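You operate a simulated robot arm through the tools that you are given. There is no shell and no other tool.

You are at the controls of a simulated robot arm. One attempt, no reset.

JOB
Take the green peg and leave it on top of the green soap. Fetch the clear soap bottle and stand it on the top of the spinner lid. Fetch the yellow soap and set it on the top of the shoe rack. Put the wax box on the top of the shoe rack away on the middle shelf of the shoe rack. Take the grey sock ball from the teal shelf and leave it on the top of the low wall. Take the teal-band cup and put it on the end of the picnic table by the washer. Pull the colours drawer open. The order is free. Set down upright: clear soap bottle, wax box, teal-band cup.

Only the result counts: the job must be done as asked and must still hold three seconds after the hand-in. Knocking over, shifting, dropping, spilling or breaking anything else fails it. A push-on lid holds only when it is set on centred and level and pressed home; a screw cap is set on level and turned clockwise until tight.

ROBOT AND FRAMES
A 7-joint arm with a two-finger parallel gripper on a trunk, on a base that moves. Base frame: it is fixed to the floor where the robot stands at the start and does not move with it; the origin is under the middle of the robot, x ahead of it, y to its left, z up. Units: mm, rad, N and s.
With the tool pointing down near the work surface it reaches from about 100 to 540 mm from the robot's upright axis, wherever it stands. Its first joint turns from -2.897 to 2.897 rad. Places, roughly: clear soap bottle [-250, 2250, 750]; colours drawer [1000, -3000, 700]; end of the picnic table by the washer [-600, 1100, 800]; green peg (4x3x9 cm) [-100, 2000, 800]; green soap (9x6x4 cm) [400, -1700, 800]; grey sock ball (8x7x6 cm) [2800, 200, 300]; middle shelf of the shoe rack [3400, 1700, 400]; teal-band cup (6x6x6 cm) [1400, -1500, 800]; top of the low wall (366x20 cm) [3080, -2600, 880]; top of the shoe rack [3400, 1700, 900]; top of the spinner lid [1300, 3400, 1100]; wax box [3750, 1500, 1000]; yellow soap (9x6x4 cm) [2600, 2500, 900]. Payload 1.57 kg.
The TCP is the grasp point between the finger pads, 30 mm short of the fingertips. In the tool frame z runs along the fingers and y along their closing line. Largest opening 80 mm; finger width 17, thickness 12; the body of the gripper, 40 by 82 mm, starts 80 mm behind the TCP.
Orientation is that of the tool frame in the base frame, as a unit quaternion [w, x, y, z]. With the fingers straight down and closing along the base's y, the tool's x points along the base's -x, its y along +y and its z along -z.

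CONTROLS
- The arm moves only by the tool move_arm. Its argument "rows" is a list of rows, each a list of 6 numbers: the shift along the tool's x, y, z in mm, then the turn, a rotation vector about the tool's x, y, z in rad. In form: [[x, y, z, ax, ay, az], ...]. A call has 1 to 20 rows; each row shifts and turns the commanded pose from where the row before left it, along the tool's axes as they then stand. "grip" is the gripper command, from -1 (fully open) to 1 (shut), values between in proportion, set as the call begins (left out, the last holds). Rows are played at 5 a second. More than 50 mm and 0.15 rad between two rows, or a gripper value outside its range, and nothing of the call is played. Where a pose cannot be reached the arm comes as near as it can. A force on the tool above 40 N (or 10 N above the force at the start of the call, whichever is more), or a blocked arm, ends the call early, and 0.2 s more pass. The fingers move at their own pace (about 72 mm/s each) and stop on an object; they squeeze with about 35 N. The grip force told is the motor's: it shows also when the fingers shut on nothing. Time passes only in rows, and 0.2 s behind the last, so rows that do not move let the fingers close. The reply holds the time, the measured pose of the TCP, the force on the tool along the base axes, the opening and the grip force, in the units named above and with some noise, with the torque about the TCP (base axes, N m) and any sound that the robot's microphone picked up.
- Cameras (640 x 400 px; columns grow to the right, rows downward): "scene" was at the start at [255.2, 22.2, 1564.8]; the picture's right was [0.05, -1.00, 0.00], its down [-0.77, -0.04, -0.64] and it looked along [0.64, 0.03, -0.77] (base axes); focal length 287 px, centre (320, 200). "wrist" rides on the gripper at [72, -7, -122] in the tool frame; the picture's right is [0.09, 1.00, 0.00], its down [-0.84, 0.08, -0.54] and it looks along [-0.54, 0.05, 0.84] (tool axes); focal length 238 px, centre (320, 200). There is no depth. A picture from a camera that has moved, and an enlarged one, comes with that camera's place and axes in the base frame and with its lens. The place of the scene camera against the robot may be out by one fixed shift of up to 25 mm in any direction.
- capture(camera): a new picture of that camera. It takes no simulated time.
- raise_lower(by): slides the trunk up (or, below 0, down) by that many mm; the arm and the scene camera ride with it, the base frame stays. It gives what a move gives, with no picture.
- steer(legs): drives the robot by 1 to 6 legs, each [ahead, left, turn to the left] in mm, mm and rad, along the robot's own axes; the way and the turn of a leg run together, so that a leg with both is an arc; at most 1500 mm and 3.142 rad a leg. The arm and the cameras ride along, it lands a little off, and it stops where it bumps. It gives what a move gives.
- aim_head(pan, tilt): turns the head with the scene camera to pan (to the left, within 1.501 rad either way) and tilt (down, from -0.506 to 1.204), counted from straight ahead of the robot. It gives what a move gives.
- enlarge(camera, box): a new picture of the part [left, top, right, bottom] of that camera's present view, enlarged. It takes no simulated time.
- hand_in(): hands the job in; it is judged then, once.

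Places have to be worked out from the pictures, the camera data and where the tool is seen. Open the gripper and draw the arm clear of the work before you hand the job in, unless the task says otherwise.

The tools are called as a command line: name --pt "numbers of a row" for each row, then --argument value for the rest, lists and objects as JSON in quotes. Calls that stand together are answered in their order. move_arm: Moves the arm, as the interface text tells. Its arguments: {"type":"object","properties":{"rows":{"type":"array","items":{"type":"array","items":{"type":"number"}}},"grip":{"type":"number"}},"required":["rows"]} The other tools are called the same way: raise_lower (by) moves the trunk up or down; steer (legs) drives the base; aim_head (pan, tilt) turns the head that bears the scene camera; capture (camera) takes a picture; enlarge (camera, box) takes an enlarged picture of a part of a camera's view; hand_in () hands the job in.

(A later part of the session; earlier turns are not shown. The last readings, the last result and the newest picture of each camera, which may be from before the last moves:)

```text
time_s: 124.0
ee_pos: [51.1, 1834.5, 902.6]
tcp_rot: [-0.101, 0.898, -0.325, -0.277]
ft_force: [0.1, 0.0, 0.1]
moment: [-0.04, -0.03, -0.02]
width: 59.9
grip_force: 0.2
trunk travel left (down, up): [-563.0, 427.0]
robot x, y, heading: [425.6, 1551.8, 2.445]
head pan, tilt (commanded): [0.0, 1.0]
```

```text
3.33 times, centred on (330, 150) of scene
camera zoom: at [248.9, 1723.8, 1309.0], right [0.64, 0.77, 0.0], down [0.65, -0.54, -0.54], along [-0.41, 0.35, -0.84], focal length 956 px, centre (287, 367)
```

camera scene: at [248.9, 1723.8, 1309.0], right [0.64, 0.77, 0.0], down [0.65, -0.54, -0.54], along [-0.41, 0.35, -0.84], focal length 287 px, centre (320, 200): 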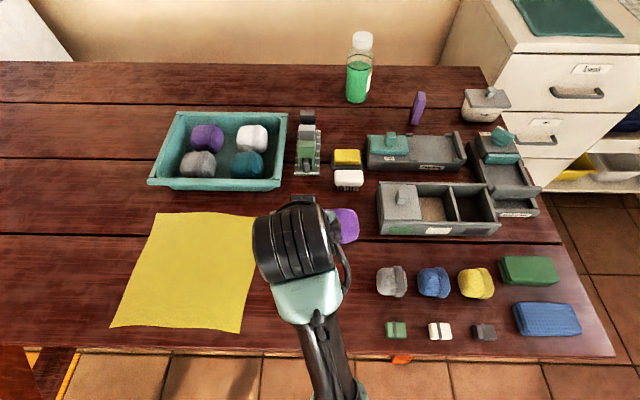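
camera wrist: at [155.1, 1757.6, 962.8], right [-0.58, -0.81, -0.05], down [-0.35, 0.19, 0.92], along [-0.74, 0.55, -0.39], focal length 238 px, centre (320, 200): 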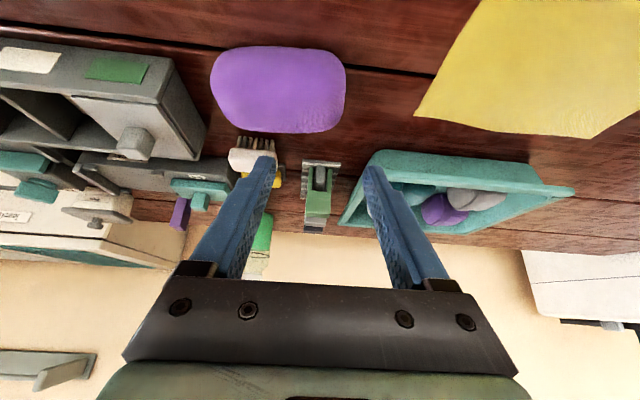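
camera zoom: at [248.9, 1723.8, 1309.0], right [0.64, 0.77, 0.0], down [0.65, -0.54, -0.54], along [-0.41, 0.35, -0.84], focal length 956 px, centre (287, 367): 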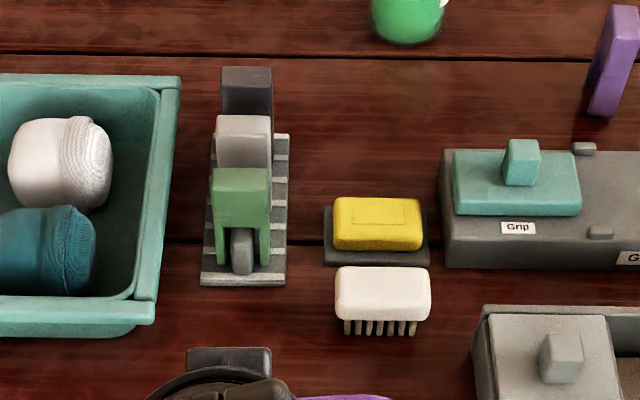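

From the wrist view the peg's front face is at about (-117,1967), 214 mm ahead and 6 mm left of the TCP. I advance 200 mm horizontally above the table items.

move_arm --pt "-33 2 22.6 0 0 0" --pt "-33 2 22.6 0 0 0" --pt "-33 2 22.6 0 0 0" --pt "-33 0 22.6 0 0 0" --pt "-33 0 22.6 0 0 0"

capture --camera "wrist"

enlarge --camera "scene" --box '[250, 80, 400, 220]'

```text
time_s: 125.2
ee_pos: [-106.4, 1960.3, 900.5]
tcp_rot: [-0.101, 0.898, -0.326, -0.277]
ft_force: [0.9, 0.1, -0.7]
moment: [0.02, 0.0, 0.0]
width: 60.1
grip_force: 0.0
trunk travel left (down, up): [-563.0, 427.0]
robot x, y, heading: [428.2, 1548.3, 2.44]
head pan, tilt (commanded): [0.0, 1.0]
```

```text
taken
camera wrist: at [-3.2, 1882.8, 961.4], right [-0.58, -0.81, -0.05], down [-0.35, 0.19, 0.92], along [-0.74, 0.55, -0.39], focal length 238 px, centre (320, 200)
```

wrist: 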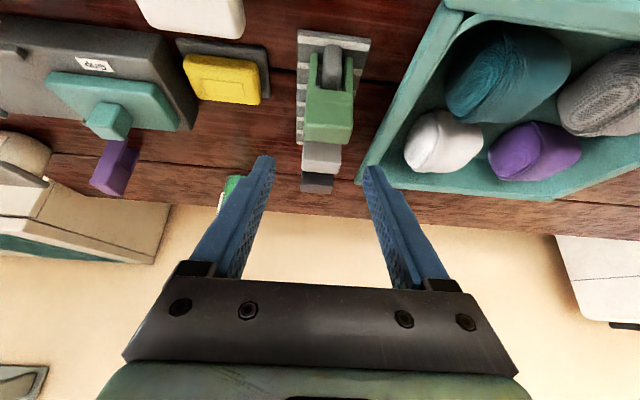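

```text
2.86 times, centred on (325, 150) of scene
camera zoom: at [248.5, 1723.9, 1308.8], right [0.64, 0.77, 0.0], down [0.65, -0.54, -0.54], along [-0.41, 0.35, -0.84], focal length 819 px, centre (306, 343)
```

zoom: 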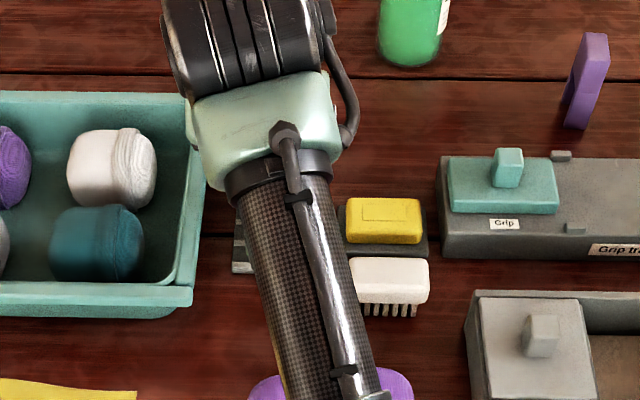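

I enlarge the peg again from this nearer view.

enlarge --camera "wrist" --box '[260, 20, 400, 200]'

```text
2.22 times, centred on (330, 110) of wrist
camera zoom: at [-3.2, 1882.8, 961.4], right [-0.58, -0.81, -0.05], down [-0.35, 0.19, 0.92], along [-0.74, 0.55, -0.39], focal length 530 px, centre (298, 400)
```

zoom: 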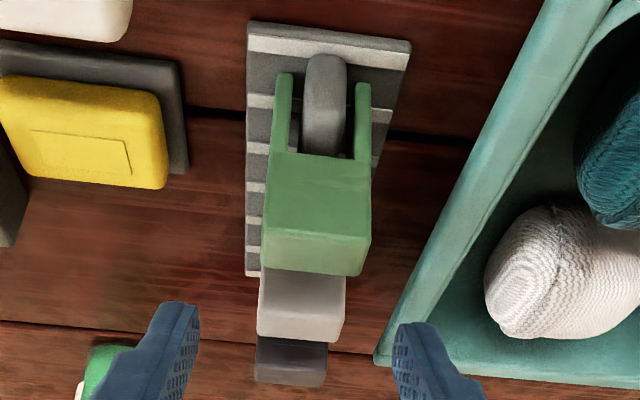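

Triangulation gives the peg's top front edge at (-122,1968,836.5). I step forward 25, left 4, then descend 45 mm and check.

move_arm --pt "-20.7 4.4 14.2 0 0 0" --pt "8.5 0 12.4 0 0 0" --pt "8.5 0 12.4 0 0 0" --pt "8.5 0 12.4 0 0 0"

enlarge --camera "wrist" --box '[220, 60, 440, 240]'

```text
time_s: 126.2
ee_pos: [-128.1, 1971.3, 857.4]
tcp_rot: [-0.102, 0.898, -0.326, -0.276]
ft_force: [0.2, -0.6, 0.4]
moment: [-0.02, 0.0, -0.01]
width: 59.9
grip_force: 0.0
trunk travel left (down, up): [-563.0, 427.0]
robot x, y, heading: [421.8, 1551.5, 2.443]
head pan, tilt (commanded): [0.0, 1.0]
```

```text
2.22 times, centred on (330, 150) of wrist
camera zoom: at [-23.9, 1894.1, 917.2], right [-0.58, -0.81, -0.05], down [-0.35, 0.19, 0.92], along [-0.74, 0.55, -0.39], focal length 530 px, centre (298, 311)
```

zoom: 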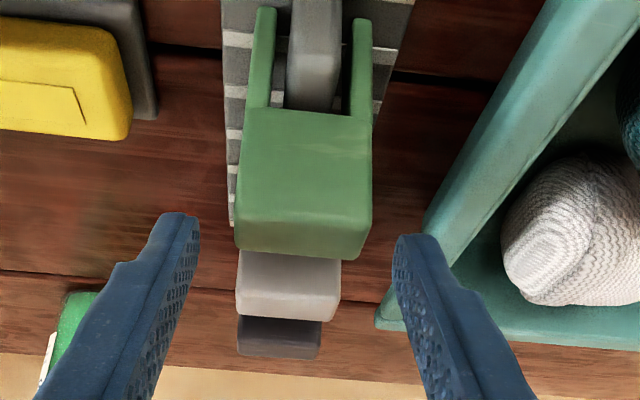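

Well centred. I descend the remaining 37 mm.

move_arm --pt "7 0.5 10.2 0 0 0" --pt "7 0.5 10.2 0 0 0" --pt "7 0 10.2 0 0 0"

enlarge --camera "wrist" --box '[220, 100, 440, 280]'

```text
time_s: 127.0
ee_pos: [-127.1, 1972.1, 819.1]
tcp_rot: [-0.1, 0.899, -0.325, -0.277]
ft_force: [-0.1, 0.0, 0.2]
moment: [0.0, 0.01, -0.01]
width: 59.9
grip_force: 0.1
trunk travel left (down, up): [-563.0, 427.0]
robot x, y, heading: [422.5, 1552.2, 2.442]
head pan, tilt (commanded): [0.0, 1.0]
```

```text
2.22 times, centred on (330, 190) of wrist
camera zoom: at [-24.2, 1893.9, 879.8], right [-0.58, -0.81, -0.05], down [-0.35, 0.19, 0.92], along [-0.74, 0.55, -0.39], focal length 530 px, centre (298, 222)
```

zoom: 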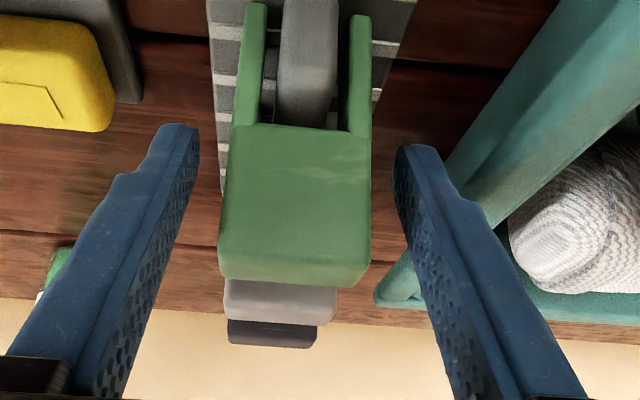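

Fingers straddle the peg's solid upper part. I close the gripper.

move_arm --pt "0 0 0 0 0 0" --pt "0 0 0 0 0 0" --pt "0 0 0 0 0 0" --grip 1

enlarge --camera "wrist" --box '[220, 100, 440, 280]'

```text
time_s: 127.8
ee_pos: [-128.1, 1972.1, 819.5]
tcp_rot: [-0.102, 0.898, -0.326, -0.277]
ft_force: [0.8, -0.1, -0.6]
moment: [-0.01, 0.02, -0.01]
width: 37.7
grip_force: 34.6
trunk travel left (down, up): [-563.0, 427.0]
robot x, y, heading: [423.8, 1553.0, 2.443]
head pan, tilt (commanded): [0.0, 1.0]
```

```text
2.22 times, centred on (330, 190) of wrist
camera zoom: at [-24.2, 1894.0, 880.1], right [-0.58, -0.81, -0.05], down [-0.35, 0.19, 0.92], along [-0.74, 0.55, -0.39], focal length 530 px, centre (298, 222)
```

zoom: 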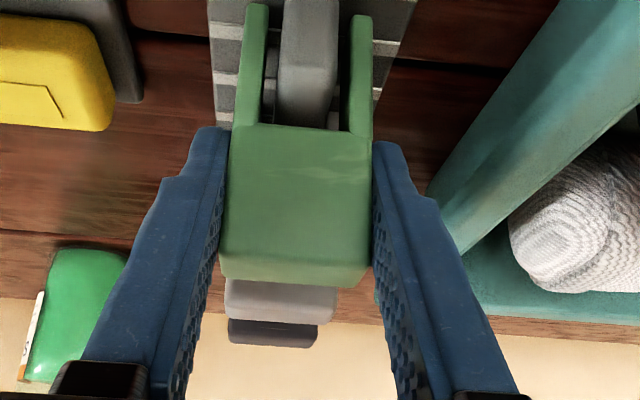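

Peg gripped at 37.7 mm. I lift straight up with the trunk.

raise_lower --by 40

enlarge --camera "wrist" --box '[220, 100, 440, 280]'

```text
time_s: 128.6
ee_pos: [-128.8, 1972.0, 860.0]
tcp_rot: [-0.101, 0.898, -0.326, -0.277]
ft_force: [-0.9, 0.8, -0.1]
moment: [0.02, -0.02, -0.01]
width: 38.1
grip_force: 35.4
trunk travel left (down, up): [-603.0, 387.0]
robot x, y, heading: [424.1, 1547.5, 2.44]
head pan, tilt (commanded): [0.0, 1.0]
```

```text
2.22 times, centred on (330, 190) of wrist
camera zoom: at [-24.2, 1894.0, 920.1], right [-0.58, -0.81, -0.05], down [-0.35, 0.19, 0.92], along [-0.74, 0.55, -0.39], focal length 530 px, centre (298, 222)
```

zoom: 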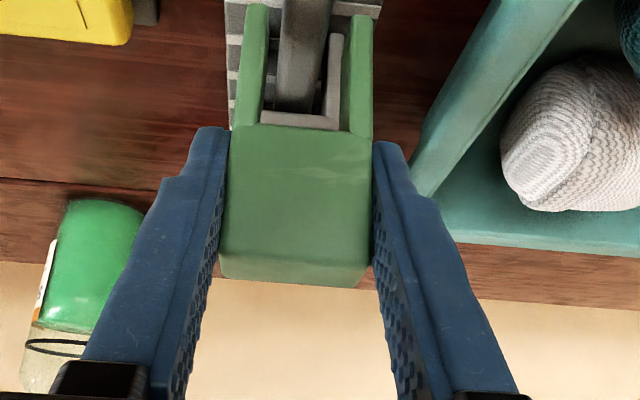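

The peg is lifting off its post. I raise further, then retract the arm over the near table part and back the robot away.

raise_lower --by 200

move_arm --pt "33 0 -22.6 0 0 0" --pt "33 0 -22.6 0 0 0" --pt "33 0 -22.6 0 0 0" --pt "33 0 -22.6 0 0 0" --pt "33 0 -22.6 0 0 0" --pt "33 0 -22.6 0 0 0"

capture --camera "wrist"

capture --camera "scene"

```text
time_s: 130.8
ee_pos: [-127.3, 1971.8, 1059.1]
tcp_rot: [-0.101, 0.898, -0.325, -0.277]
ft_force: [0.0, 0.0, -0.7]
moment: [0.0, 0.01, 0.0]
width: 37.9
grip_force: 35.0
trunk travel left (down, up): [-803.0, 187.0]
robot x, y, heading: [422.4, 1550.2, 2.444]
head pan, tilt (commanded): [0.0, 1.0]
```

```text
time_s: 132.2
ee_pos: [55.1, 1817.4, 1060.6]
tcp_rot: [-0.102, 0.898, -0.327, -0.277]
ft_force: [0.8, 0.0, -0.2]
moment: [0.02, -0.03, 0.0]
width: 38.1
grip_force: 34.6
trunk travel left (down, up): [-803.0, 187.0]
robot x, y, heading: [426.9, 1550.4, 2.447]
head pan, tilt (commanded): [0.0, 1.0]
```

```text
taken
camera wrist: at [159.1, 1738.8, 1121.0], right [-0.58, -0.81, -0.05], down [-0.35, 0.19, 0.92], along [-0.74, 0.55, -0.39], focal length 238 px, centre (320, 200)
```

wrist: 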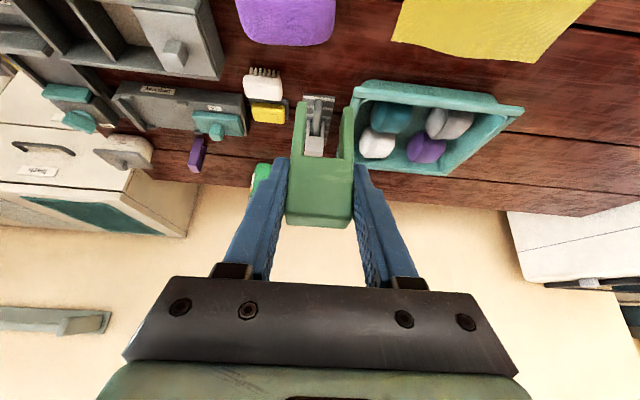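

```text
taken
camera scene: at [249.7, 1723.0, 1549.1], right [0.64, 0.77, 0.0], down [0.64, -0.54, -0.54], along [-0.41, 0.35, -0.84], focal length 287 px, centre (320, 200)
```

scene: 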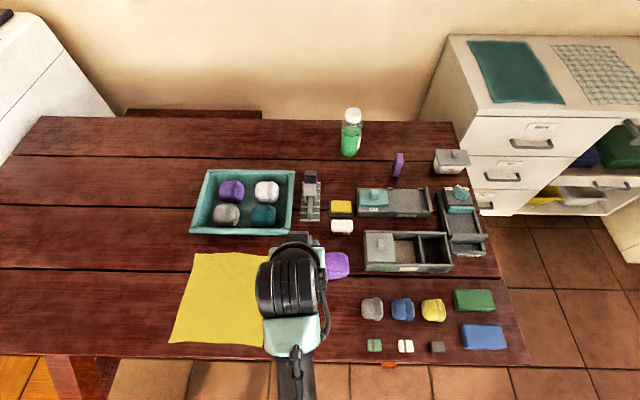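

The peg is held and the other pegs still stand. I drive back out and around to the sink side for the green soap.

steer --legs '[[-569, -217, 0], [-496, 824, 0], [0, 0, 1.774]]'

aim_head --pan 0.0 --tilt 0.5

capture --camera "scene"

```text
time_s: 144.5
ee_pos: [660.8, -7.2, 1058.8]
tcp_rot: [0.148, 0.826, 0.481, -0.255]
ft_force: [0.1, 0.0, -0.3]
moment: [0.0, 0.0, 0.07]
width: 37.9
grip_force: 34.9
trunk travel left (down, up): [-803.0, 187.0]
robot x, y, heading: [856.3, 405.8, -2.09]
head pan, tilt (commanded): [0.0, 1.0]
```

```text
time_s: 145.4
ee_pos: [660.4, -7.6, 1059.1]
tcp_rot: [0.149, 0.826, 0.481, -0.255]
ft_force: [0.1, 0.3, -1.3]
moment: [0.02, -0.02, 0.01]
width: 38.3
grip_force: 35.0
trunk travel left (down, up): [-803.0, 187.0]
robot x, y, heading: [854.8, 405.4, -2.089]
head pan, tilt (commanded): [0.0, 0.499]
```

```text
taken
camera scene: at [735.1, 196.6, 1589.9], right [-0.87, 0.49, 0.0], down [0.24, 0.42, -0.88], along [-0.43, -0.76, -0.48], focal length 287 px, centre (320, 200)
```

scene: 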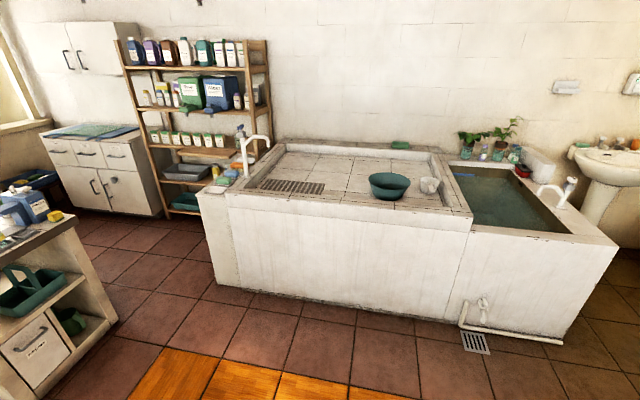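

I see the wash slab with the soap ledge at its left end. I zoom on it.

enlarge --camera "scene" --box '[180, 130, 300, 220]'

```text
4.44 times, centred on (240, 175) of scene
camera zoom: at [735.1, 196.6, 1589.9], right [-0.87, 0.49, 0.0], down [0.24, 0.42, -0.88], along [-0.43, -0.76, -0.48], focal length 1274 px, centre (676, 311)
```

zoom: 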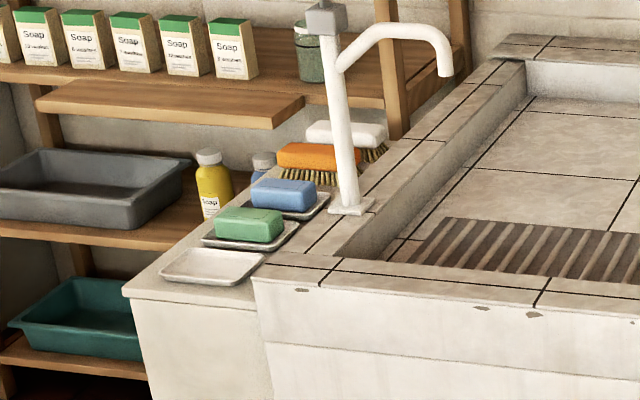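

Soap top is around (428,-1612), z≈800, about 170 mm behind the ledge's front. I drive most of the way and turn square to the ledge.

steer --legs '[[740, 346, 0], [560, 262, -0.215]]'

aim_head --pan 0.0 --tilt 0.8

capture --camera "scene"

capture --camera "wrist"

```text
time_s: 152.8
ee_pos: [381.1, -1373.9, 1058.8]
tcp_rot: [0.12, 0.872, 0.391, -0.269]
ft_force: [-0.5, -0.3, 0.3]
moment: [-0.01, 0.01, 0.03]
width: 37.9
grip_force: 35.0
trunk travel left (down, up): [-803.0, 187.0]
robot x, y, heading: [658.8, -1013.7, -2.299]
head pan, tilt (commanded): [0.0, 0.499]
```

```text
time_s: 153.6
ee_pos: [380.7, -1373.0, 1058.8]
tcp_rot: [0.12, 0.872, 0.39, -0.269]
ft_force: [-0.1, 0.0, -1.1]
moment: [-0.02, -0.02, -0.01]
width: 38.0
grip_force: 35.2
trunk travel left (down, up): [-803.0, 187.0]
robot x, y, heading: [657.5, -1014.8, -2.297]
head pan, tilt (commanded): [0.0, 0.799]
```

```text
taken
camera scene: at [500.0, -1181.4, 1564.1], right [-0.75, 0.67, 0.0], down [0.48, 0.53, -0.7], along [-0.47, -0.52, -0.72], focal length 287 px, centre (320, 200)
```

scene: 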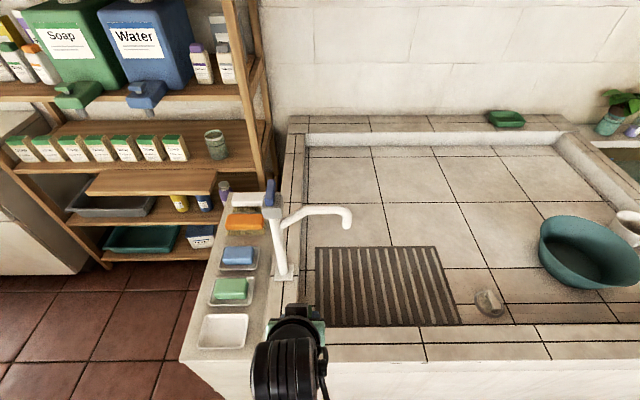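

```text
taken
camera wrist: at [462.7, -1275.3, 1120.6], right [0.79, -0.61, -0.05], down [-0.2, -0.34, 0.92], along [-0.58, -0.72, -0.39], focal length 238 px, centre (320, 200)
```

wrist: 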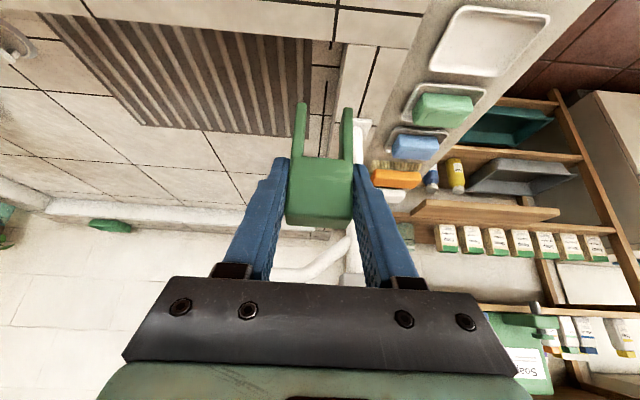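

The soap is 245 mm to the left and 623 mm ahead; a tall faucet stands ~110 mm right of it. I slide left first, then ahead, keeping clear of the faucet.

steer --legs '[[0, 215, 0], [130, 0, 0]]'

capture --camera "scene"

capture --camera "wrist"

```text
time_s: 156.2
ee_pos: [452.9, -1615.6, 1060.1]
tcp_rot: [0.121, 0.872, 0.392, -0.269]
ft_force: [0.1, 0.3, 0.1]
moment: [0.03, 0.02, -0.04]
width: 38.0
grip_force: 35.3
trunk travel left (down, up): [-803.0, 187.0]
robot x, y, heading: [735.0, -1251.6, -2.298]
head pan, tilt (commanded): [0.0, 0.799]
```

```text
taken
camera scene: at [572.5, -1421.7, 1564.1], right [-0.75, 0.67, 0.0], down [0.48, 0.53, -0.7], along [-0.46, -0.52, -0.72], focal length 287 px, centre (320, 200)
```

scene: 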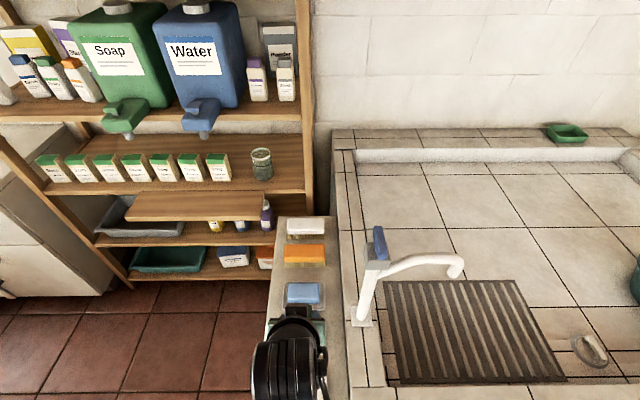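

```text
taken
camera wrist: at [535.3, -1515.6, 1120.6], right [0.79, -0.61, -0.05], down [-0.2, -0.34, 0.92], along [-0.58, -0.72, -0.39], focal length 238 px, centre (320, 200)
```

wrist: 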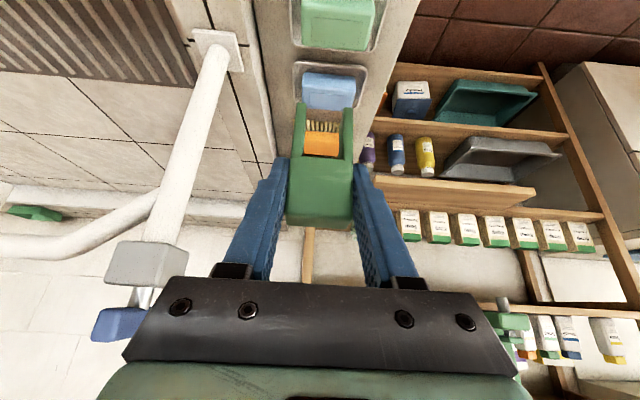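

Triangulating the wrist views puts the soap top at about (420,-1676,785). I lower the trunk by 130 and shift the arm forward and left to hover above it.

raise_lower --by -130

move_arm --pt "-24.8 7 16.9 0 0 0" --pt "-24.8 8 16.9 0 0 0"

capture --camera "wrist"

capture --camera "scene"

```text
time_s: 157.8
ee_pos: [453.5, -1615.0, 930.7]
tcp_rot: [0.121, 0.872, 0.391, -0.269]
ft_force: [0.0, -0.4, -0.5]
moment: [0.04, -0.02, -0.01]
width: 37.9
grip_force: 35.4
trunk travel left (down, up): [-673.0, 317.0]
robot x, y, heading: [731.1, -1253.6, -2.3]
head pan, tilt (commanded): [0.0, 0.799]
```

```text
time_s: 158.3
ee_pos: [423.6, -1670.7, 928.4]
tcp_rot: [0.121, 0.872, 0.391, -0.268]
ft_force: [-0.8, 0.4, -0.8]
moment: [0.01, 0.01, -0.01]
width: 37.7
grip_force: 34.5
trunk travel left (down, up): [-673.0, 317.0]
robot x, y, heading: [731.5, -1252.5, -2.301]
head pan, tilt (commanded): [0.0, 0.799]
```

```text
taken
camera wrist: at [505.9, -1571.1, 989.3], right [0.79, -0.61, -0.05], down [-0.2, -0.34, 0.92], along [-0.57, -0.72, -0.39], focal length 238 px, centre (320, 200)
```

wrist: 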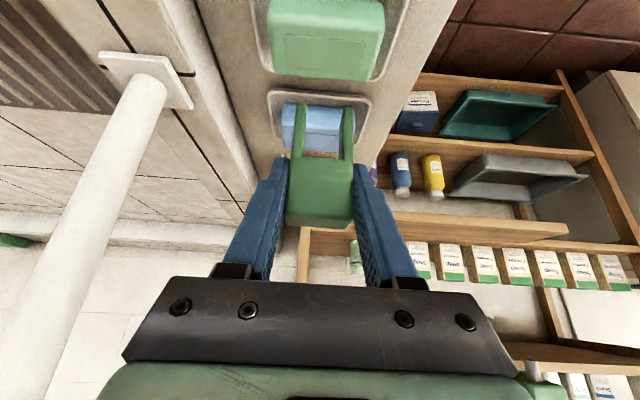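

```text
taken
camera scene: at [572.4, -1422.1, 1434.0], right [-0.75, 0.67, 0.0], down [0.48, 0.53, -0.7], along [-0.46, -0.52, -0.72], focal length 287 px, centre (320, 200)
```

scene: 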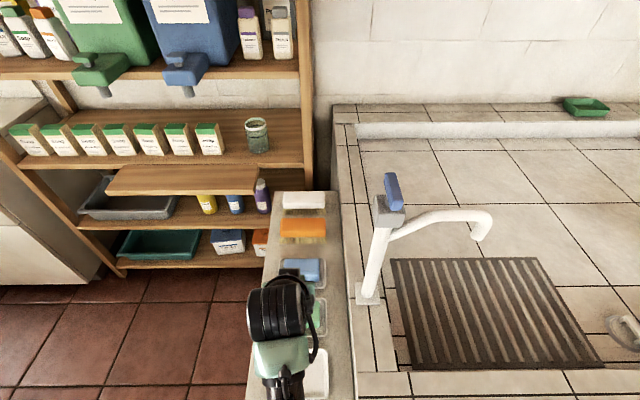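

Soap top centre measures (423,-1670,789), right under the TCP; the peg's centre sits 7 mm ahead of the TCP, so I back up 7 mm and lower by trunk to just above contact.

move_arm --pt "5.8 0 -4 0 0 0"

raise_lower --by -50

capture --camera "wrist"

enlarge --camera "scene" --box '[240, 240, 360, 330]'

```text
time_s: 158.8
ee_pos: [428.4, -1664.9, 929.5]
tcp_rot: [0.121, 0.872, 0.391, -0.269]
ft_force: [-1.4, -1.0, -1.1]
moment: [0.03, 0.03, -0.02]
width: 37.9
grip_force: 34.8
trunk travel left (down, up): [-673.0, 317.0]
robot x, y, heading: [733.3, -1254.7, -2.301]
head pan, tilt (commanded): [0.0, 0.799]
```

```text
time_s: 159.7
ee_pos: [428.3, -1665.0, 878.6]
tcp_rot: [0.12, 0.872, 0.391, -0.269]
ft_force: [0.1, 0.2, -0.6]
moment: [-0.01, -0.01, 0.01]
width: 38.3
grip_force: 35.2
trunk travel left (down, up): [-623.0, 367.0]
robot x, y, heading: [729.5, -1251.1, -2.301]
head pan, tilt (commanded): [0.0, 0.799]
```

```text
taken
camera wrist: at [510.4, -1565.5, 939.8], right [0.79, -0.61, -0.05], down [-0.2, -0.34, 0.92], along [-0.58, -0.72, -0.39], focal length 238 px, centre (320, 200)
```

wrist: 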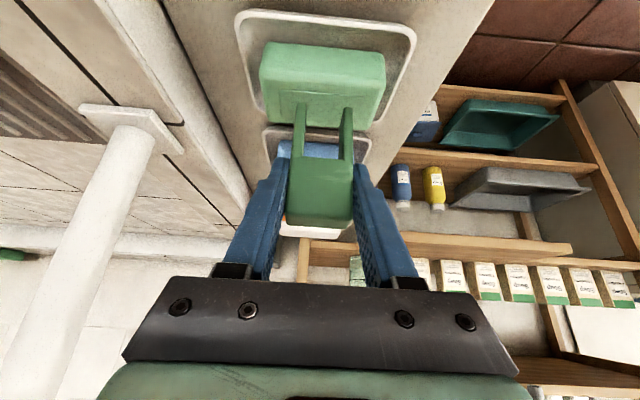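

```text
4.44 times, centred on (300, 285) of scene
camera zoom: at [572.6, -1421.8, 1384.0], right [-0.75, 0.67, 0.0], down [0.48, 0.53, -0.7], along [-0.46, -0.52, -0.72], focal length 1274 px, centre (409, -178)
```

zoom: 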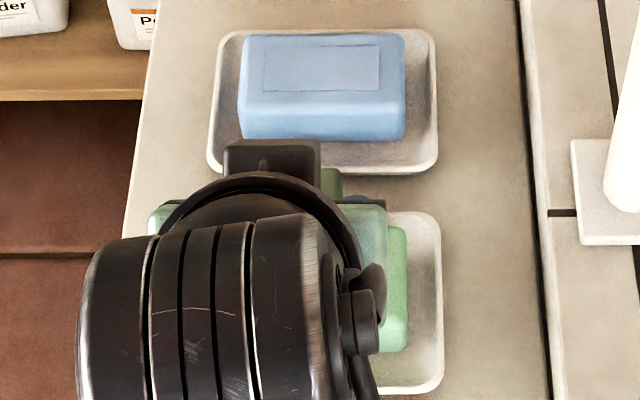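

I zoom the wrist view to measure the soap's top face better before final lowering.

enlarge --camera "wrist" --box '[230, 0, 430, 170]'

```text
2.35 times, centred on (330, 85) of wrist
camera zoom: at [510.4, -1565.5, 939.8], right [0.79, -0.61, -0.05], down [-0.2, -0.34, 0.92], along [-0.58, -0.72, -0.39], focal length 561 px, centre (296, 471)
```

zoom: 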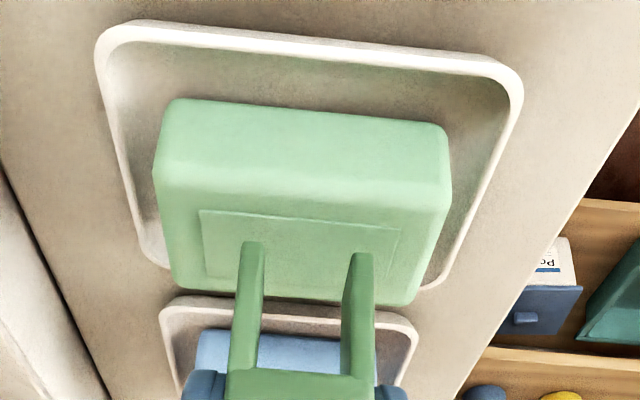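

Refined: soap top z≈796, centre (416,-1678); the peg's centre is ~12 mm ahead of the TCP. I move 6 mm forward and lower in 2 mm steps watching force.

move_arm --pt "-5 0 3.4 0 0 0" --pt "1.7 0 2.5 0 0 0" --pt "1.7 0 2.5 0 0 0"

move_arm --pt "1.13 0 1.65 0 0 0" --pt "1.13 0 1.65 0 0 0"

move_arm --pt "1.13 0 1.65 0 0 0" --pt "1.13 0 1.65 0 0 0"

```text
time_s: 160.5
ee_pos: [424.5, -1669.0, 873.6]
tcp_rot: [0.12, 0.872, 0.391, -0.269]
ft_force: [-0.5, 0.8, -0.1]
moment: [0.02, -0.01, -0.06]
width: 37.9
grip_force: 35.1
trunk travel left (down, up): [-623.0, 367.0]
robot x, y, heading: [730.2, -1254.7, -2.301]
head pan, tilt (commanded): [0.0, 0.799]
```

```text
time_s: 161.1
ee_pos: [424.7, -1670.0, 870.1]
tcp_rot: [0.122, 0.872, 0.391, -0.269]
ft_force: [0.3, -0.6, -0.4]
moment: [-0.02, 0.01, 0.04]
width: 37.9
grip_force: 34.7
trunk travel left (down, up): [-623.0, 367.0]
robot x, y, heading: [732.3, -1252.7, -2.297]
head pan, tilt (commanded): [0.0, 0.799]
```

```text
time_s: 161.7
ee_pos: [424.9, -1669.6, 865.9]
tcp_rot: [0.119, 0.872, 0.391, -0.269]
ft_force: [0.9, 0.6, 0.9]
moment: [0.02, -0.01, 0.01]
width: 37.9
grip_force: 34.7
trunk travel left (down, up): [-623.0, 367.0]
robot x, y, heading: [728.1, -1254.3, -2.294]
head pan, tilt (commanded): [0.0, 0.799]
```

No contact at z≈866 yet; I check the picture and keep stepping down.

move_arm --pt "1.13 0 1.65 0 0 0" --pt "1.13 0 1.65 0 0 0"

enlarge --camera "wrist" --box '[230, 0, 430, 170]'

```text
time_s: 162.3
ee_pos: [423.7, -1670.1, 865.5]
tcp_rot: [0.123, 0.871, 0.39, -0.273]
ft_force: [2.1, 1.7, 17.4]
moment: [0.13, -0.11, 0.03]
width: 38.0
grip_force: 34.9
trunk travel left (down, up): [-623.0, 367.0]
robot x, y, heading: [727.8, -1254.8, -2.298]
head pan, tilt (commanded): [0.0, 0.799]
```

```text
2.35 times, centred on (330, 85) of wrist
camera zoom: at [506.2, -1570.6, 924.6], right [0.79, -0.61, -0.05], down [-0.19, -0.33, 0.92], along [-0.58, -0.72, -0.38], focal length 561 px, centre (296, 471)
```

zoom: 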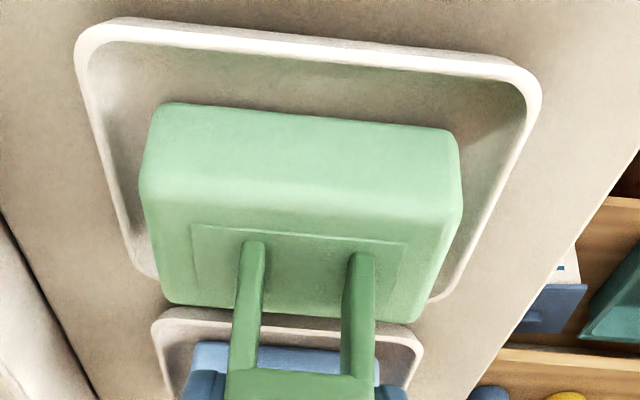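

Contact: 17 N up, both feet on the soap's top face, roughly centred. I ease off 1 mm, open moderately and watch.

move_arm --pt "-0.6 0 -0.9 0 0 0" --pt "0 0 0 0 0 0"

move_arm --pt "0 0 0 0 0 0" --pt "0 0 0 0 0 0" --grip -0.5

capture --camera "wrist"

```text
time_s: 162.9
ee_pos: [424.4, -1670.3, 865.4]
tcp_rot: [0.123, 0.871, 0.391, -0.273]
ft_force: [-2.3, -2.7, 19.2]
moment: [-0.15, 0.16, -0.05]
width: 38.0
grip_force: 34.7
trunk travel left (down, up): [-623.0, 367.0]
robot x, y, heading: [729.1, -1252.9, -2.3]
head pan, tilt (commanded): [0.0, 0.799]
```

```text
time_s: 163.5
ee_pos: [424.2, -1668.2, 861.7]
tcp_rot: [0.119, 0.873, 0.39, -0.268]
ft_force: [0.3, 0.5, -1.0]
moment: [-0.01, 0.0, 0.0]
width: 60.2
grip_force: 0.0
trunk travel left (down, up): [-623.0, 367.0]
robot x, y, heading: [732.9, -1253.6, -2.302]
head pan, tilt (commanded): [0.0, 0.799]
```

```text
taken
camera wrist: at [506.6, -1570.2, 922.5], right [0.79, -0.61, -0.05], down [-0.2, -0.34, 0.92], along [-0.57, -0.72, -0.39], focal length 238 px, centre (320, 200)
```

wrist: 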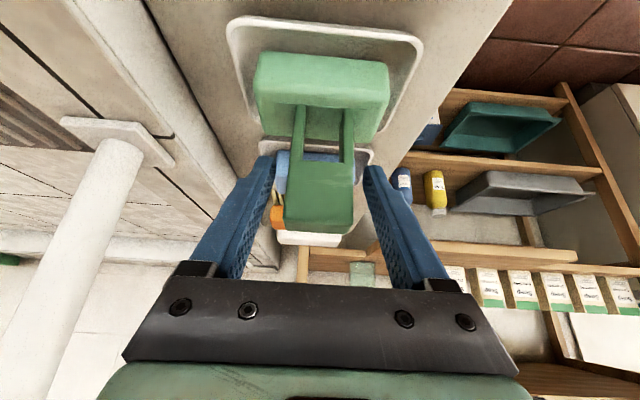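

The peg stands on the soap. I withdraw straight back along the tool axis.

move_arm --pt "0 0 -20 0 0 0" --pt "0 0 -30 0 0 0" --pt "0 0 -30 0 0 0" --pt "0 0 -30 0 0 0"

capture --camera "wrist"

```text
time_s: 164.5
ee_pos: [465.9, -1623.2, 952.6]
tcp_rot: [0.12, 0.872, 0.39, -0.269]
ft_force: [-0.1, 0.5, 0.6]
moment: [-0.01, 0.0, 0.01]
width: 59.7
grip_force: 0.2
trunk travel left (down, up): [-623.0, 367.0]
robot x, y, heading: [729.0, -1252.9, -2.303]
head pan, tilt (commanded): [0.0, 0.799]
```

```text
taken
camera wrist: at [548.1, -1523.7, 1013.7], right [0.79, -0.61, -0.05], down [-0.2, -0.34, 0.92], along [-0.57, -0.72, -0.39], focal length 238 px, centre (320, 200)
```

wrist: 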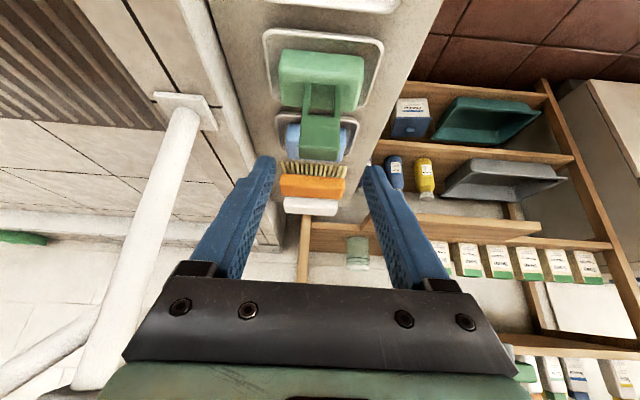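

The peg stands on the soap; soap done. Next is the Colours drawer. I raise the trunk clear, back off a little, and look left along the aisle.

raise_lower --by 150

steer --legs '[[-120, 0, 0]]'

aim_head --pan 0.6 --tilt 0.75

capture --camera "scene"

enlarge --camera "scene" --box '[180, 0, 340, 100]'

```text
time_s: 166.2
ee_pos: [465.5, -1623.3, 1103.6]
tcp_rot: [0.121, 0.872, 0.391, -0.27]
ft_force: [-0.8, 0.1, 0.2]
moment: [-0.03, 0.01, -0.01]
width: 60.0
grip_force: 0.0
trunk travel left (down, up): [-773.0, 217.0]
robot x, y, heading: [727.8, -1253.4, -2.303]
head pan, tilt (commanded): [0.0, 0.799]
```

```text
time_s: 167.4
ee_pos: [545.9, -1534.6, 1103.8]
tcp_rot: [0.122, 0.871, 0.392, -0.269]
ft_force: [0.1, 1.0, 0.0]
moment: [0.01, 0.0, -0.02]
width: 60.0
grip_force: 0.0
trunk travel left (down, up): [-773.0, 217.0]
robot x, y, heading: [810.0, -1164.9, -2.301]
head pan, tilt (commanded): [0.0, 0.799]
```

```text
time_s: 168.4
ee_pos: [544.6, -1536.0, 1103.0]
tcp_rot: [0.121, 0.871, 0.392, -0.269]
ft_force: [0.8, 0.2, 0.4]
moment: [-0.01, 0.01, -0.02]
width: 60.0
grip_force: 0.1
trunk travel left (down, up): [-773.0, 217.0]
robot x, y, heading: [807.3, -1161.4, -2.296]
head pan, tilt (commanded): [0.6, 0.75]
```

```text
taken
camera scene: at [694.5, -1356.2, 1538.1], right [-0.99, 0.13, 0.0], down [0.09, 0.68, -0.73], along [-0.09, -0.73, -0.68], focal length 287 px, centre (320, 200)
```

scene: 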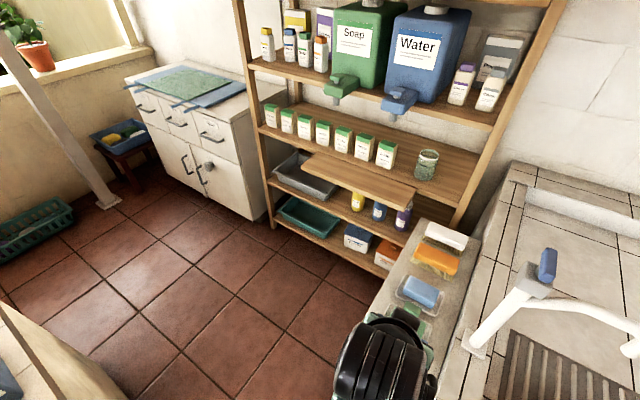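

```text
4.00 times, centred on (260, 50) of scene
camera zoom: at [694.5, -1356.2, 1538.1], right [-0.99, 0.13, 0.0], down [0.09, 0.68, -0.73], along [-0.09, -0.73, -0.68], focal length 1147 px, centre (560, 800)
```

zoom: 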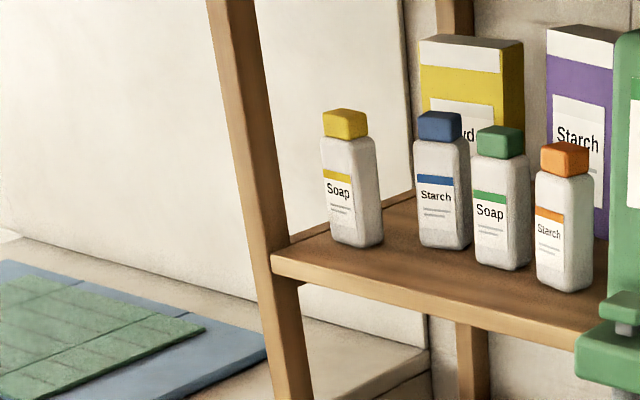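

The aisle to the cabinet is open: trolley on one side, shelf on the other. I retract the arm and drive along the aisle in stages.

move_arm --pt "33 0 -22.6 0 0 0" --pt "33 0 -22.6 0 0 0" --pt "33 0 -22.6 0 0 0"

steer --legs '[[117, 262, 0], [410, 240, 0]]'

capture --camera "scene"

```text
time_s: 169.2
ee_pos: [611.4, -1479.5, 1081.3]
tcp_rot: [0.121, 0.871, 0.392, -0.269]
ft_force: [-0.6, 1.4, -0.4]
moment: [-0.04, -0.02, -0.01]
width: 60.0
grip_force: 0.1
out of reach, approached as far as the arm can: row 2, 3
trunk travel left (down, up): [-773.0, 217.0]
robot x, y, heading: [810.5, -1164.7, -2.3]
head pan, tilt (commanded): [0.6, 0.75]
```

```text
time_s: 173.7
ee_pos: [632.2, -2206.2, 1081.9]
tcp_rot: [0.119, 0.874, 0.388, -0.269]
ft_force: [0.2, 0.3, -0.6]
moment: [-0.02, -0.01, 0.01]
width: 60.0
grip_force: 0.1
trunk travel left (down, up): [-773.0, 217.0]
robot x, y, heading: [831.4, -1893.1, -2.303]
head pan, tilt (commanded): [0.6, 0.75]
```

```text
taken
camera scene: at [715.8, -2083.9, 1538.0], right [-0.99, 0.13, 0.0], down [0.09, 0.68, -0.73], along [-0.1, -0.72, -0.68], focal length 287 px, centre (320, 200)
```

scene: 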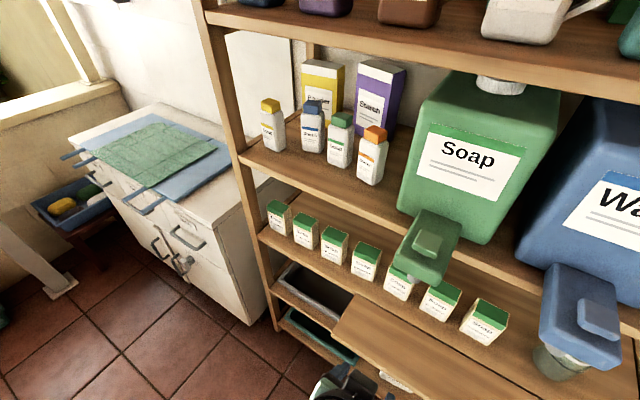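

I continue left along the aisle to stand in front of the Colours drawer.

steer --legs '[[0, 600, 0], [0, 330, 0]]'

aim_head --pan 0.0 --tilt 0.8

capture --camera "scene"

capture --camera "wrist"

```text
time_s: 178.8
ee_pos: [1317.8, -2819.7, 1081.2]
tcp_rot: [0.12, 0.872, 0.391, -0.269]
ft_force: [0.0, 0.9, 0.5]
moment: [0.0, -0.02, 0.03]
width: 60.3
grip_force: 0.0
trunk travel left (down, up): [-773.0, 217.0]
robot x, y, heading: [1516.6, -2507.2, -2.294]
head pan, tilt (commanded): [0.6, 0.75]
```

```text
time_s: 179.8
ee_pos: [1317.9, -2819.8, 1080.6]
tcp_rot: [0.12, 0.872, 0.391, -0.269]
ft_force: [0.2, 0.4, 0.6]
moment: [0.0, -0.02, -0.02]
width: 60.2
grip_force: 0.1
trunk travel left (down, up): [-773.0, 217.0]
robot x, y, heading: [1517.8, -2506.4, -2.302]
head pan, tilt (commanded): [0.0, 0.799]
```

```text
taken
camera scene: at [1358.3, -2675.4, 1534.1], right [-0.75, 0.66, 0.0], down [0.48, 0.54, -0.7], along [-0.46, -0.52, -0.72], focal length 287 px, centre (320, 200)
```

scene: 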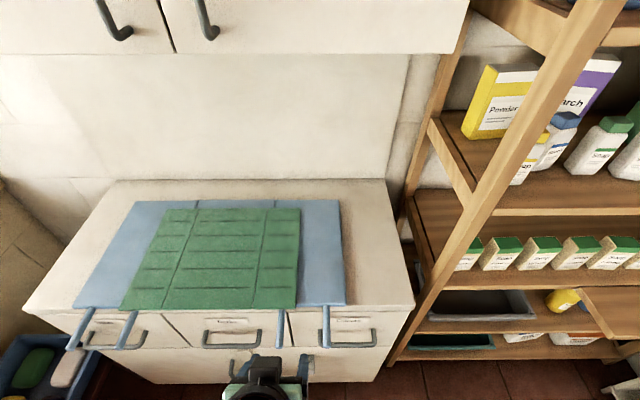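

```text
taken
camera wrist: at [1399.9, -2720.9, 1141.7], right [0.79, -0.61, -0.05], down [-0.2, -0.34, 0.92], along [-0.57, -0.72, -0.39], focal length 238 px, centre (320, 200)
```

wrist: 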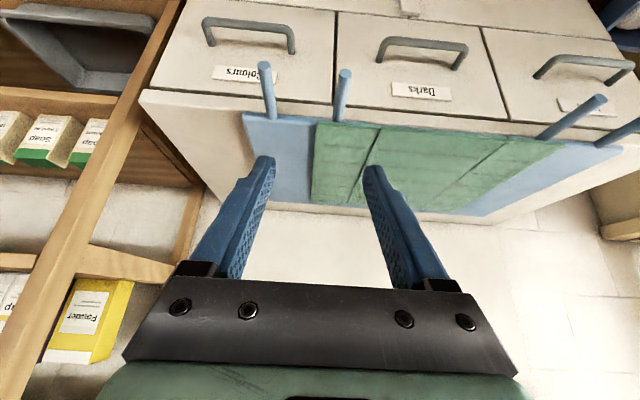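

The Colours drawer is right of centre, with a rod of the blue board overhanging above it. I zoom on its handle in both cameras.

enlarge --camera "wrist" --box '[140, 0, 380, 150]'

enlarge --camera "scene" --box '[270, 280, 430, 400]'

```text
2.67 times, centred on (260, 75) of wrist
camera zoom: at [1399.9, -2720.9, 1141.7], right [0.79, -0.61, -0.05], down [-0.2, -0.34, 0.92], along [-0.57, -0.72, -0.39], focal length 636 px, centre (480, 533)
```

zoom: 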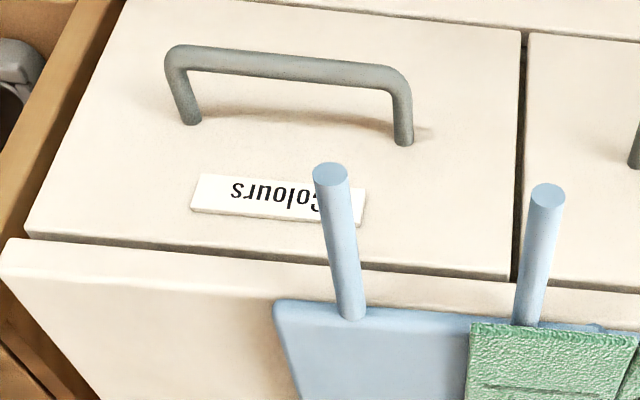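

```text
3.33 times, centred on (350, 340) of scene
camera zoom: at [1358.3, -2675.4, 1534.1], right [-0.75, 0.66, 0.0], down [0.48, 0.54, -0.7], along [-0.46, -0.52, -0.72], focal length 956 px, centre (220, -267)
```

zoom: 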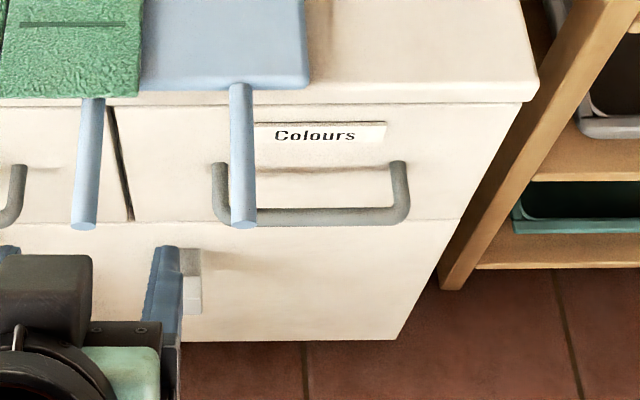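

Handle bar is near (1148,-2823,750), ~36 mm off the drawer front, with the board's rod overhanging at z≈870 left of it. I'll grip the bar's right half with the tool horizontal and fingers above/below the bar. First reposition the base left/back and start reorienting the arm.

steer --legs '[[-80, 100, 0]]'

move_arm --pt "0 -37 0 0 0 0" --pt "0 -37 0 0 0 0" --pt "0 -37 0 0 0 0" --pt "0 -37 0 0 0 0" --pt "0 -37 0 0 0 0" --pt "0 -37 0 0 0 0" --pt "0 -37 0 0 0 0"

move_arm --pt "0 0 0 0 0 -0.1428" --pt "0 0 0 0 0 -0.1428" --pt "0 0 0 0 0 -0.1428" --pt "0 0 0 0 0 -0.1428" --pt "0 0 0 0 0 -0.1428" --pt "0 0 0 0 0 -0.1428" --pt "0 0 0 0 0 -0.1428" --pt "0 0 0 0 0 -0.1428" --pt "0 0 0 0 0 -0.1428" --pt "0 0 0 0 0 -0.1428" --pt "0 0 0 0 0 -0.1428" --grip -0.4

```text
time_s: 181.1
ee_pos: [1447.2, -2830.1, 1081.0]
tcp_rot: [0.12, 0.872, 0.391, -0.269]
ft_force: [-0.5, -0.6, 0.0]
moment: [0.01, 0.02, 0.01]
width: 60.1
grip_force: 0.1
trunk travel left (down, up): [-773.0, 217.0]
robot x, y, heading: [1643.1, -2514.5, -2.295]
head pan, tilt (commanded): [0.0, 0.799]
```

```text
time_s: 182.7
ee_pos: [1249.3, -2660.1, 1077.5]
tcp_rot: [0.121, 0.871, 0.392, -0.269]
ft_force: [0.5, 0.4, 0.4]
moment: [0.0, -0.02, -0.01]
width: 59.9
grip_force: 0.0
out of reach, approached as far as the arm can: row 1
trunk travel left (down, up): [-773.0, 217.0]
robot x, y, heading: [1640.0, -2514.1, -2.298]
head pan, tilt (commanded): [0.0, 0.799]
```

```text
time_s: 185.1
ee_pos: [1250.1, -2662.2, 1077.3]
tcp_rot: [-0.105, 0.338, 0.894, -0.275]
ft_force: [-0.4, -0.8, -0.4]
moment: [0.02, 0.02, -0.02]
width: 55.9
grip_force: 0.0
trunk travel left (down, up): [-773.0, 217.0]
robot x, y, heading: [1645.3, -2515.0, -2.297]
head pan, tilt (commanded): [0.0, 0.799]
```

Yaw went well; the tool's closing axis is now perpendicular to the bar. I pitch the tool up to near horizontal while moving a bit forward.

move_arm --pt "0 -12.4 8.5 0.15 0 0" --pt "0 -11 10.2 0.15 0 0" --pt "0 -9.3 11.7 0.15 0 0" --pt "0 -7.5 13 0.15 0 0" --pt "0 -5.4 14 0.15 0 0" --pt "0 -3.3 14.6 0.15 0 0"

capture --camera "wrist"

capture --camera "scene"

```text
time_s: 186.5
ee_pos: [1189.0, -2728.9, 1078.8]
tcp_rot: [-0.243, 0.26, 0.685, -0.636]
ft_force: [-1.1, 0.1, 0.4]
moment: [0.03, 0.01, -0.01]
width: 56.3
grip_force: 0.0
trunk travel left (down, up): [-773.0, 217.0]
robot x, y, heading: [1643.9, -2517.1, -2.297]
head pan, tilt (commanded): [0.0, 0.799]
```

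```text
taken
camera wrist: at [1217.6, -2591.1, 1093.9], right [-0.02, 0.12, -0.99], down [0.99, -0.15, -0.04], along [-0.15, -0.98, -0.11], focal length 238 px, centre (320, 200)
```

wrist: 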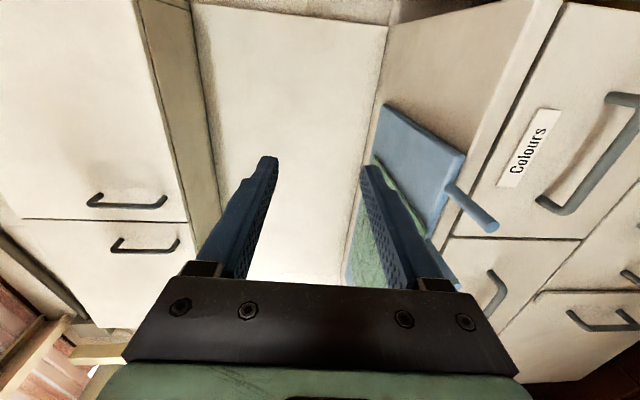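

```text
taken
camera scene: at [1486.5, -2684.6, 1534.0], right [-0.75, 0.66, 0.0], down [0.48, 0.54, -0.7], along [-0.46, -0.52, -0.72], focal length 287 px, centre (320, 200)
```

scene: 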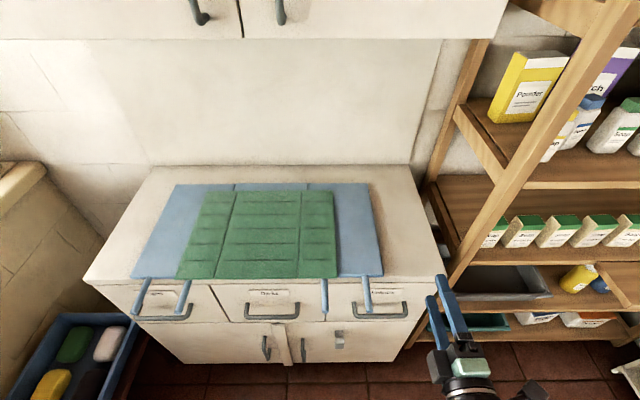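

The tool is now horizontal with fingers one above the other. I lower the trunk 300 mm to bring it near handle height, staying short of the rods.

raise_lower --by -300

capture --camera "wrist"

capture --camera "scene"

```text
time_s: 189.5
ee_pos: [1189.6, -2728.4, 777.2]
tcp_rot: [-0.243, 0.261, 0.684, -0.636]
ft_force: [0.3, 0.4, 0.1]
moment: [-0.02, 0.03, -0.03]
width: 55.8
grip_force: 0.1
trunk travel left (down, up): [-473.0, 517.0]
robot x, y, heading: [1643.8, -2514.9, -2.301]
head pan, tilt (commanded): [0.0, 0.799]
```

```text
taken
camera wrist: at [1217.9, -2591.0, 794.3], right [-0.02, 0.12, -0.99], down [0.99, -0.15, -0.04], along [-0.15, -0.98, -0.11], focal length 238 px, centre (320, 200)
```

wrist: 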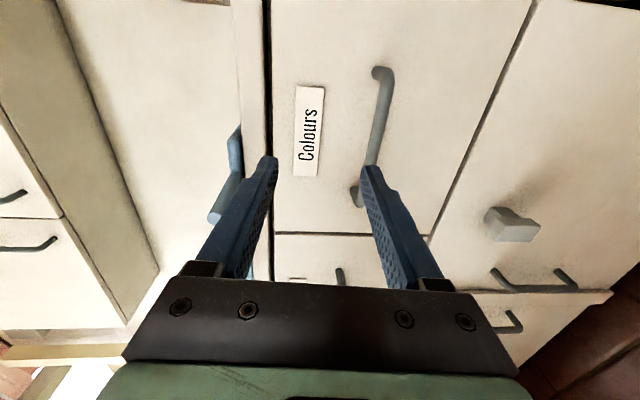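

```text
taken
camera scene: at [1486.9, -2684.3, 1234.1], right [-0.75, 0.66, 0.0], down [0.48, 0.54, -0.7], along [-0.46, -0.52, -0.72], focal length 287 px, centre (320, 200)
```

scene: 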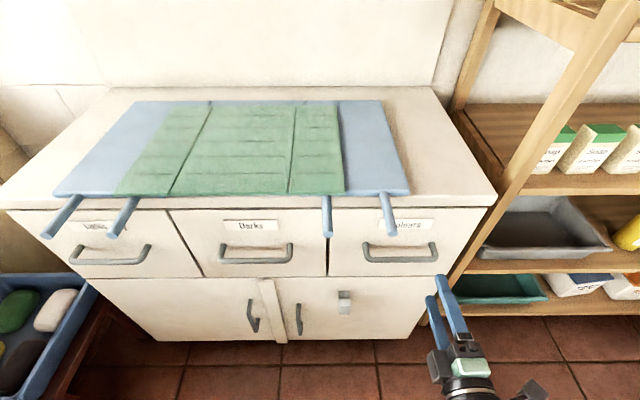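

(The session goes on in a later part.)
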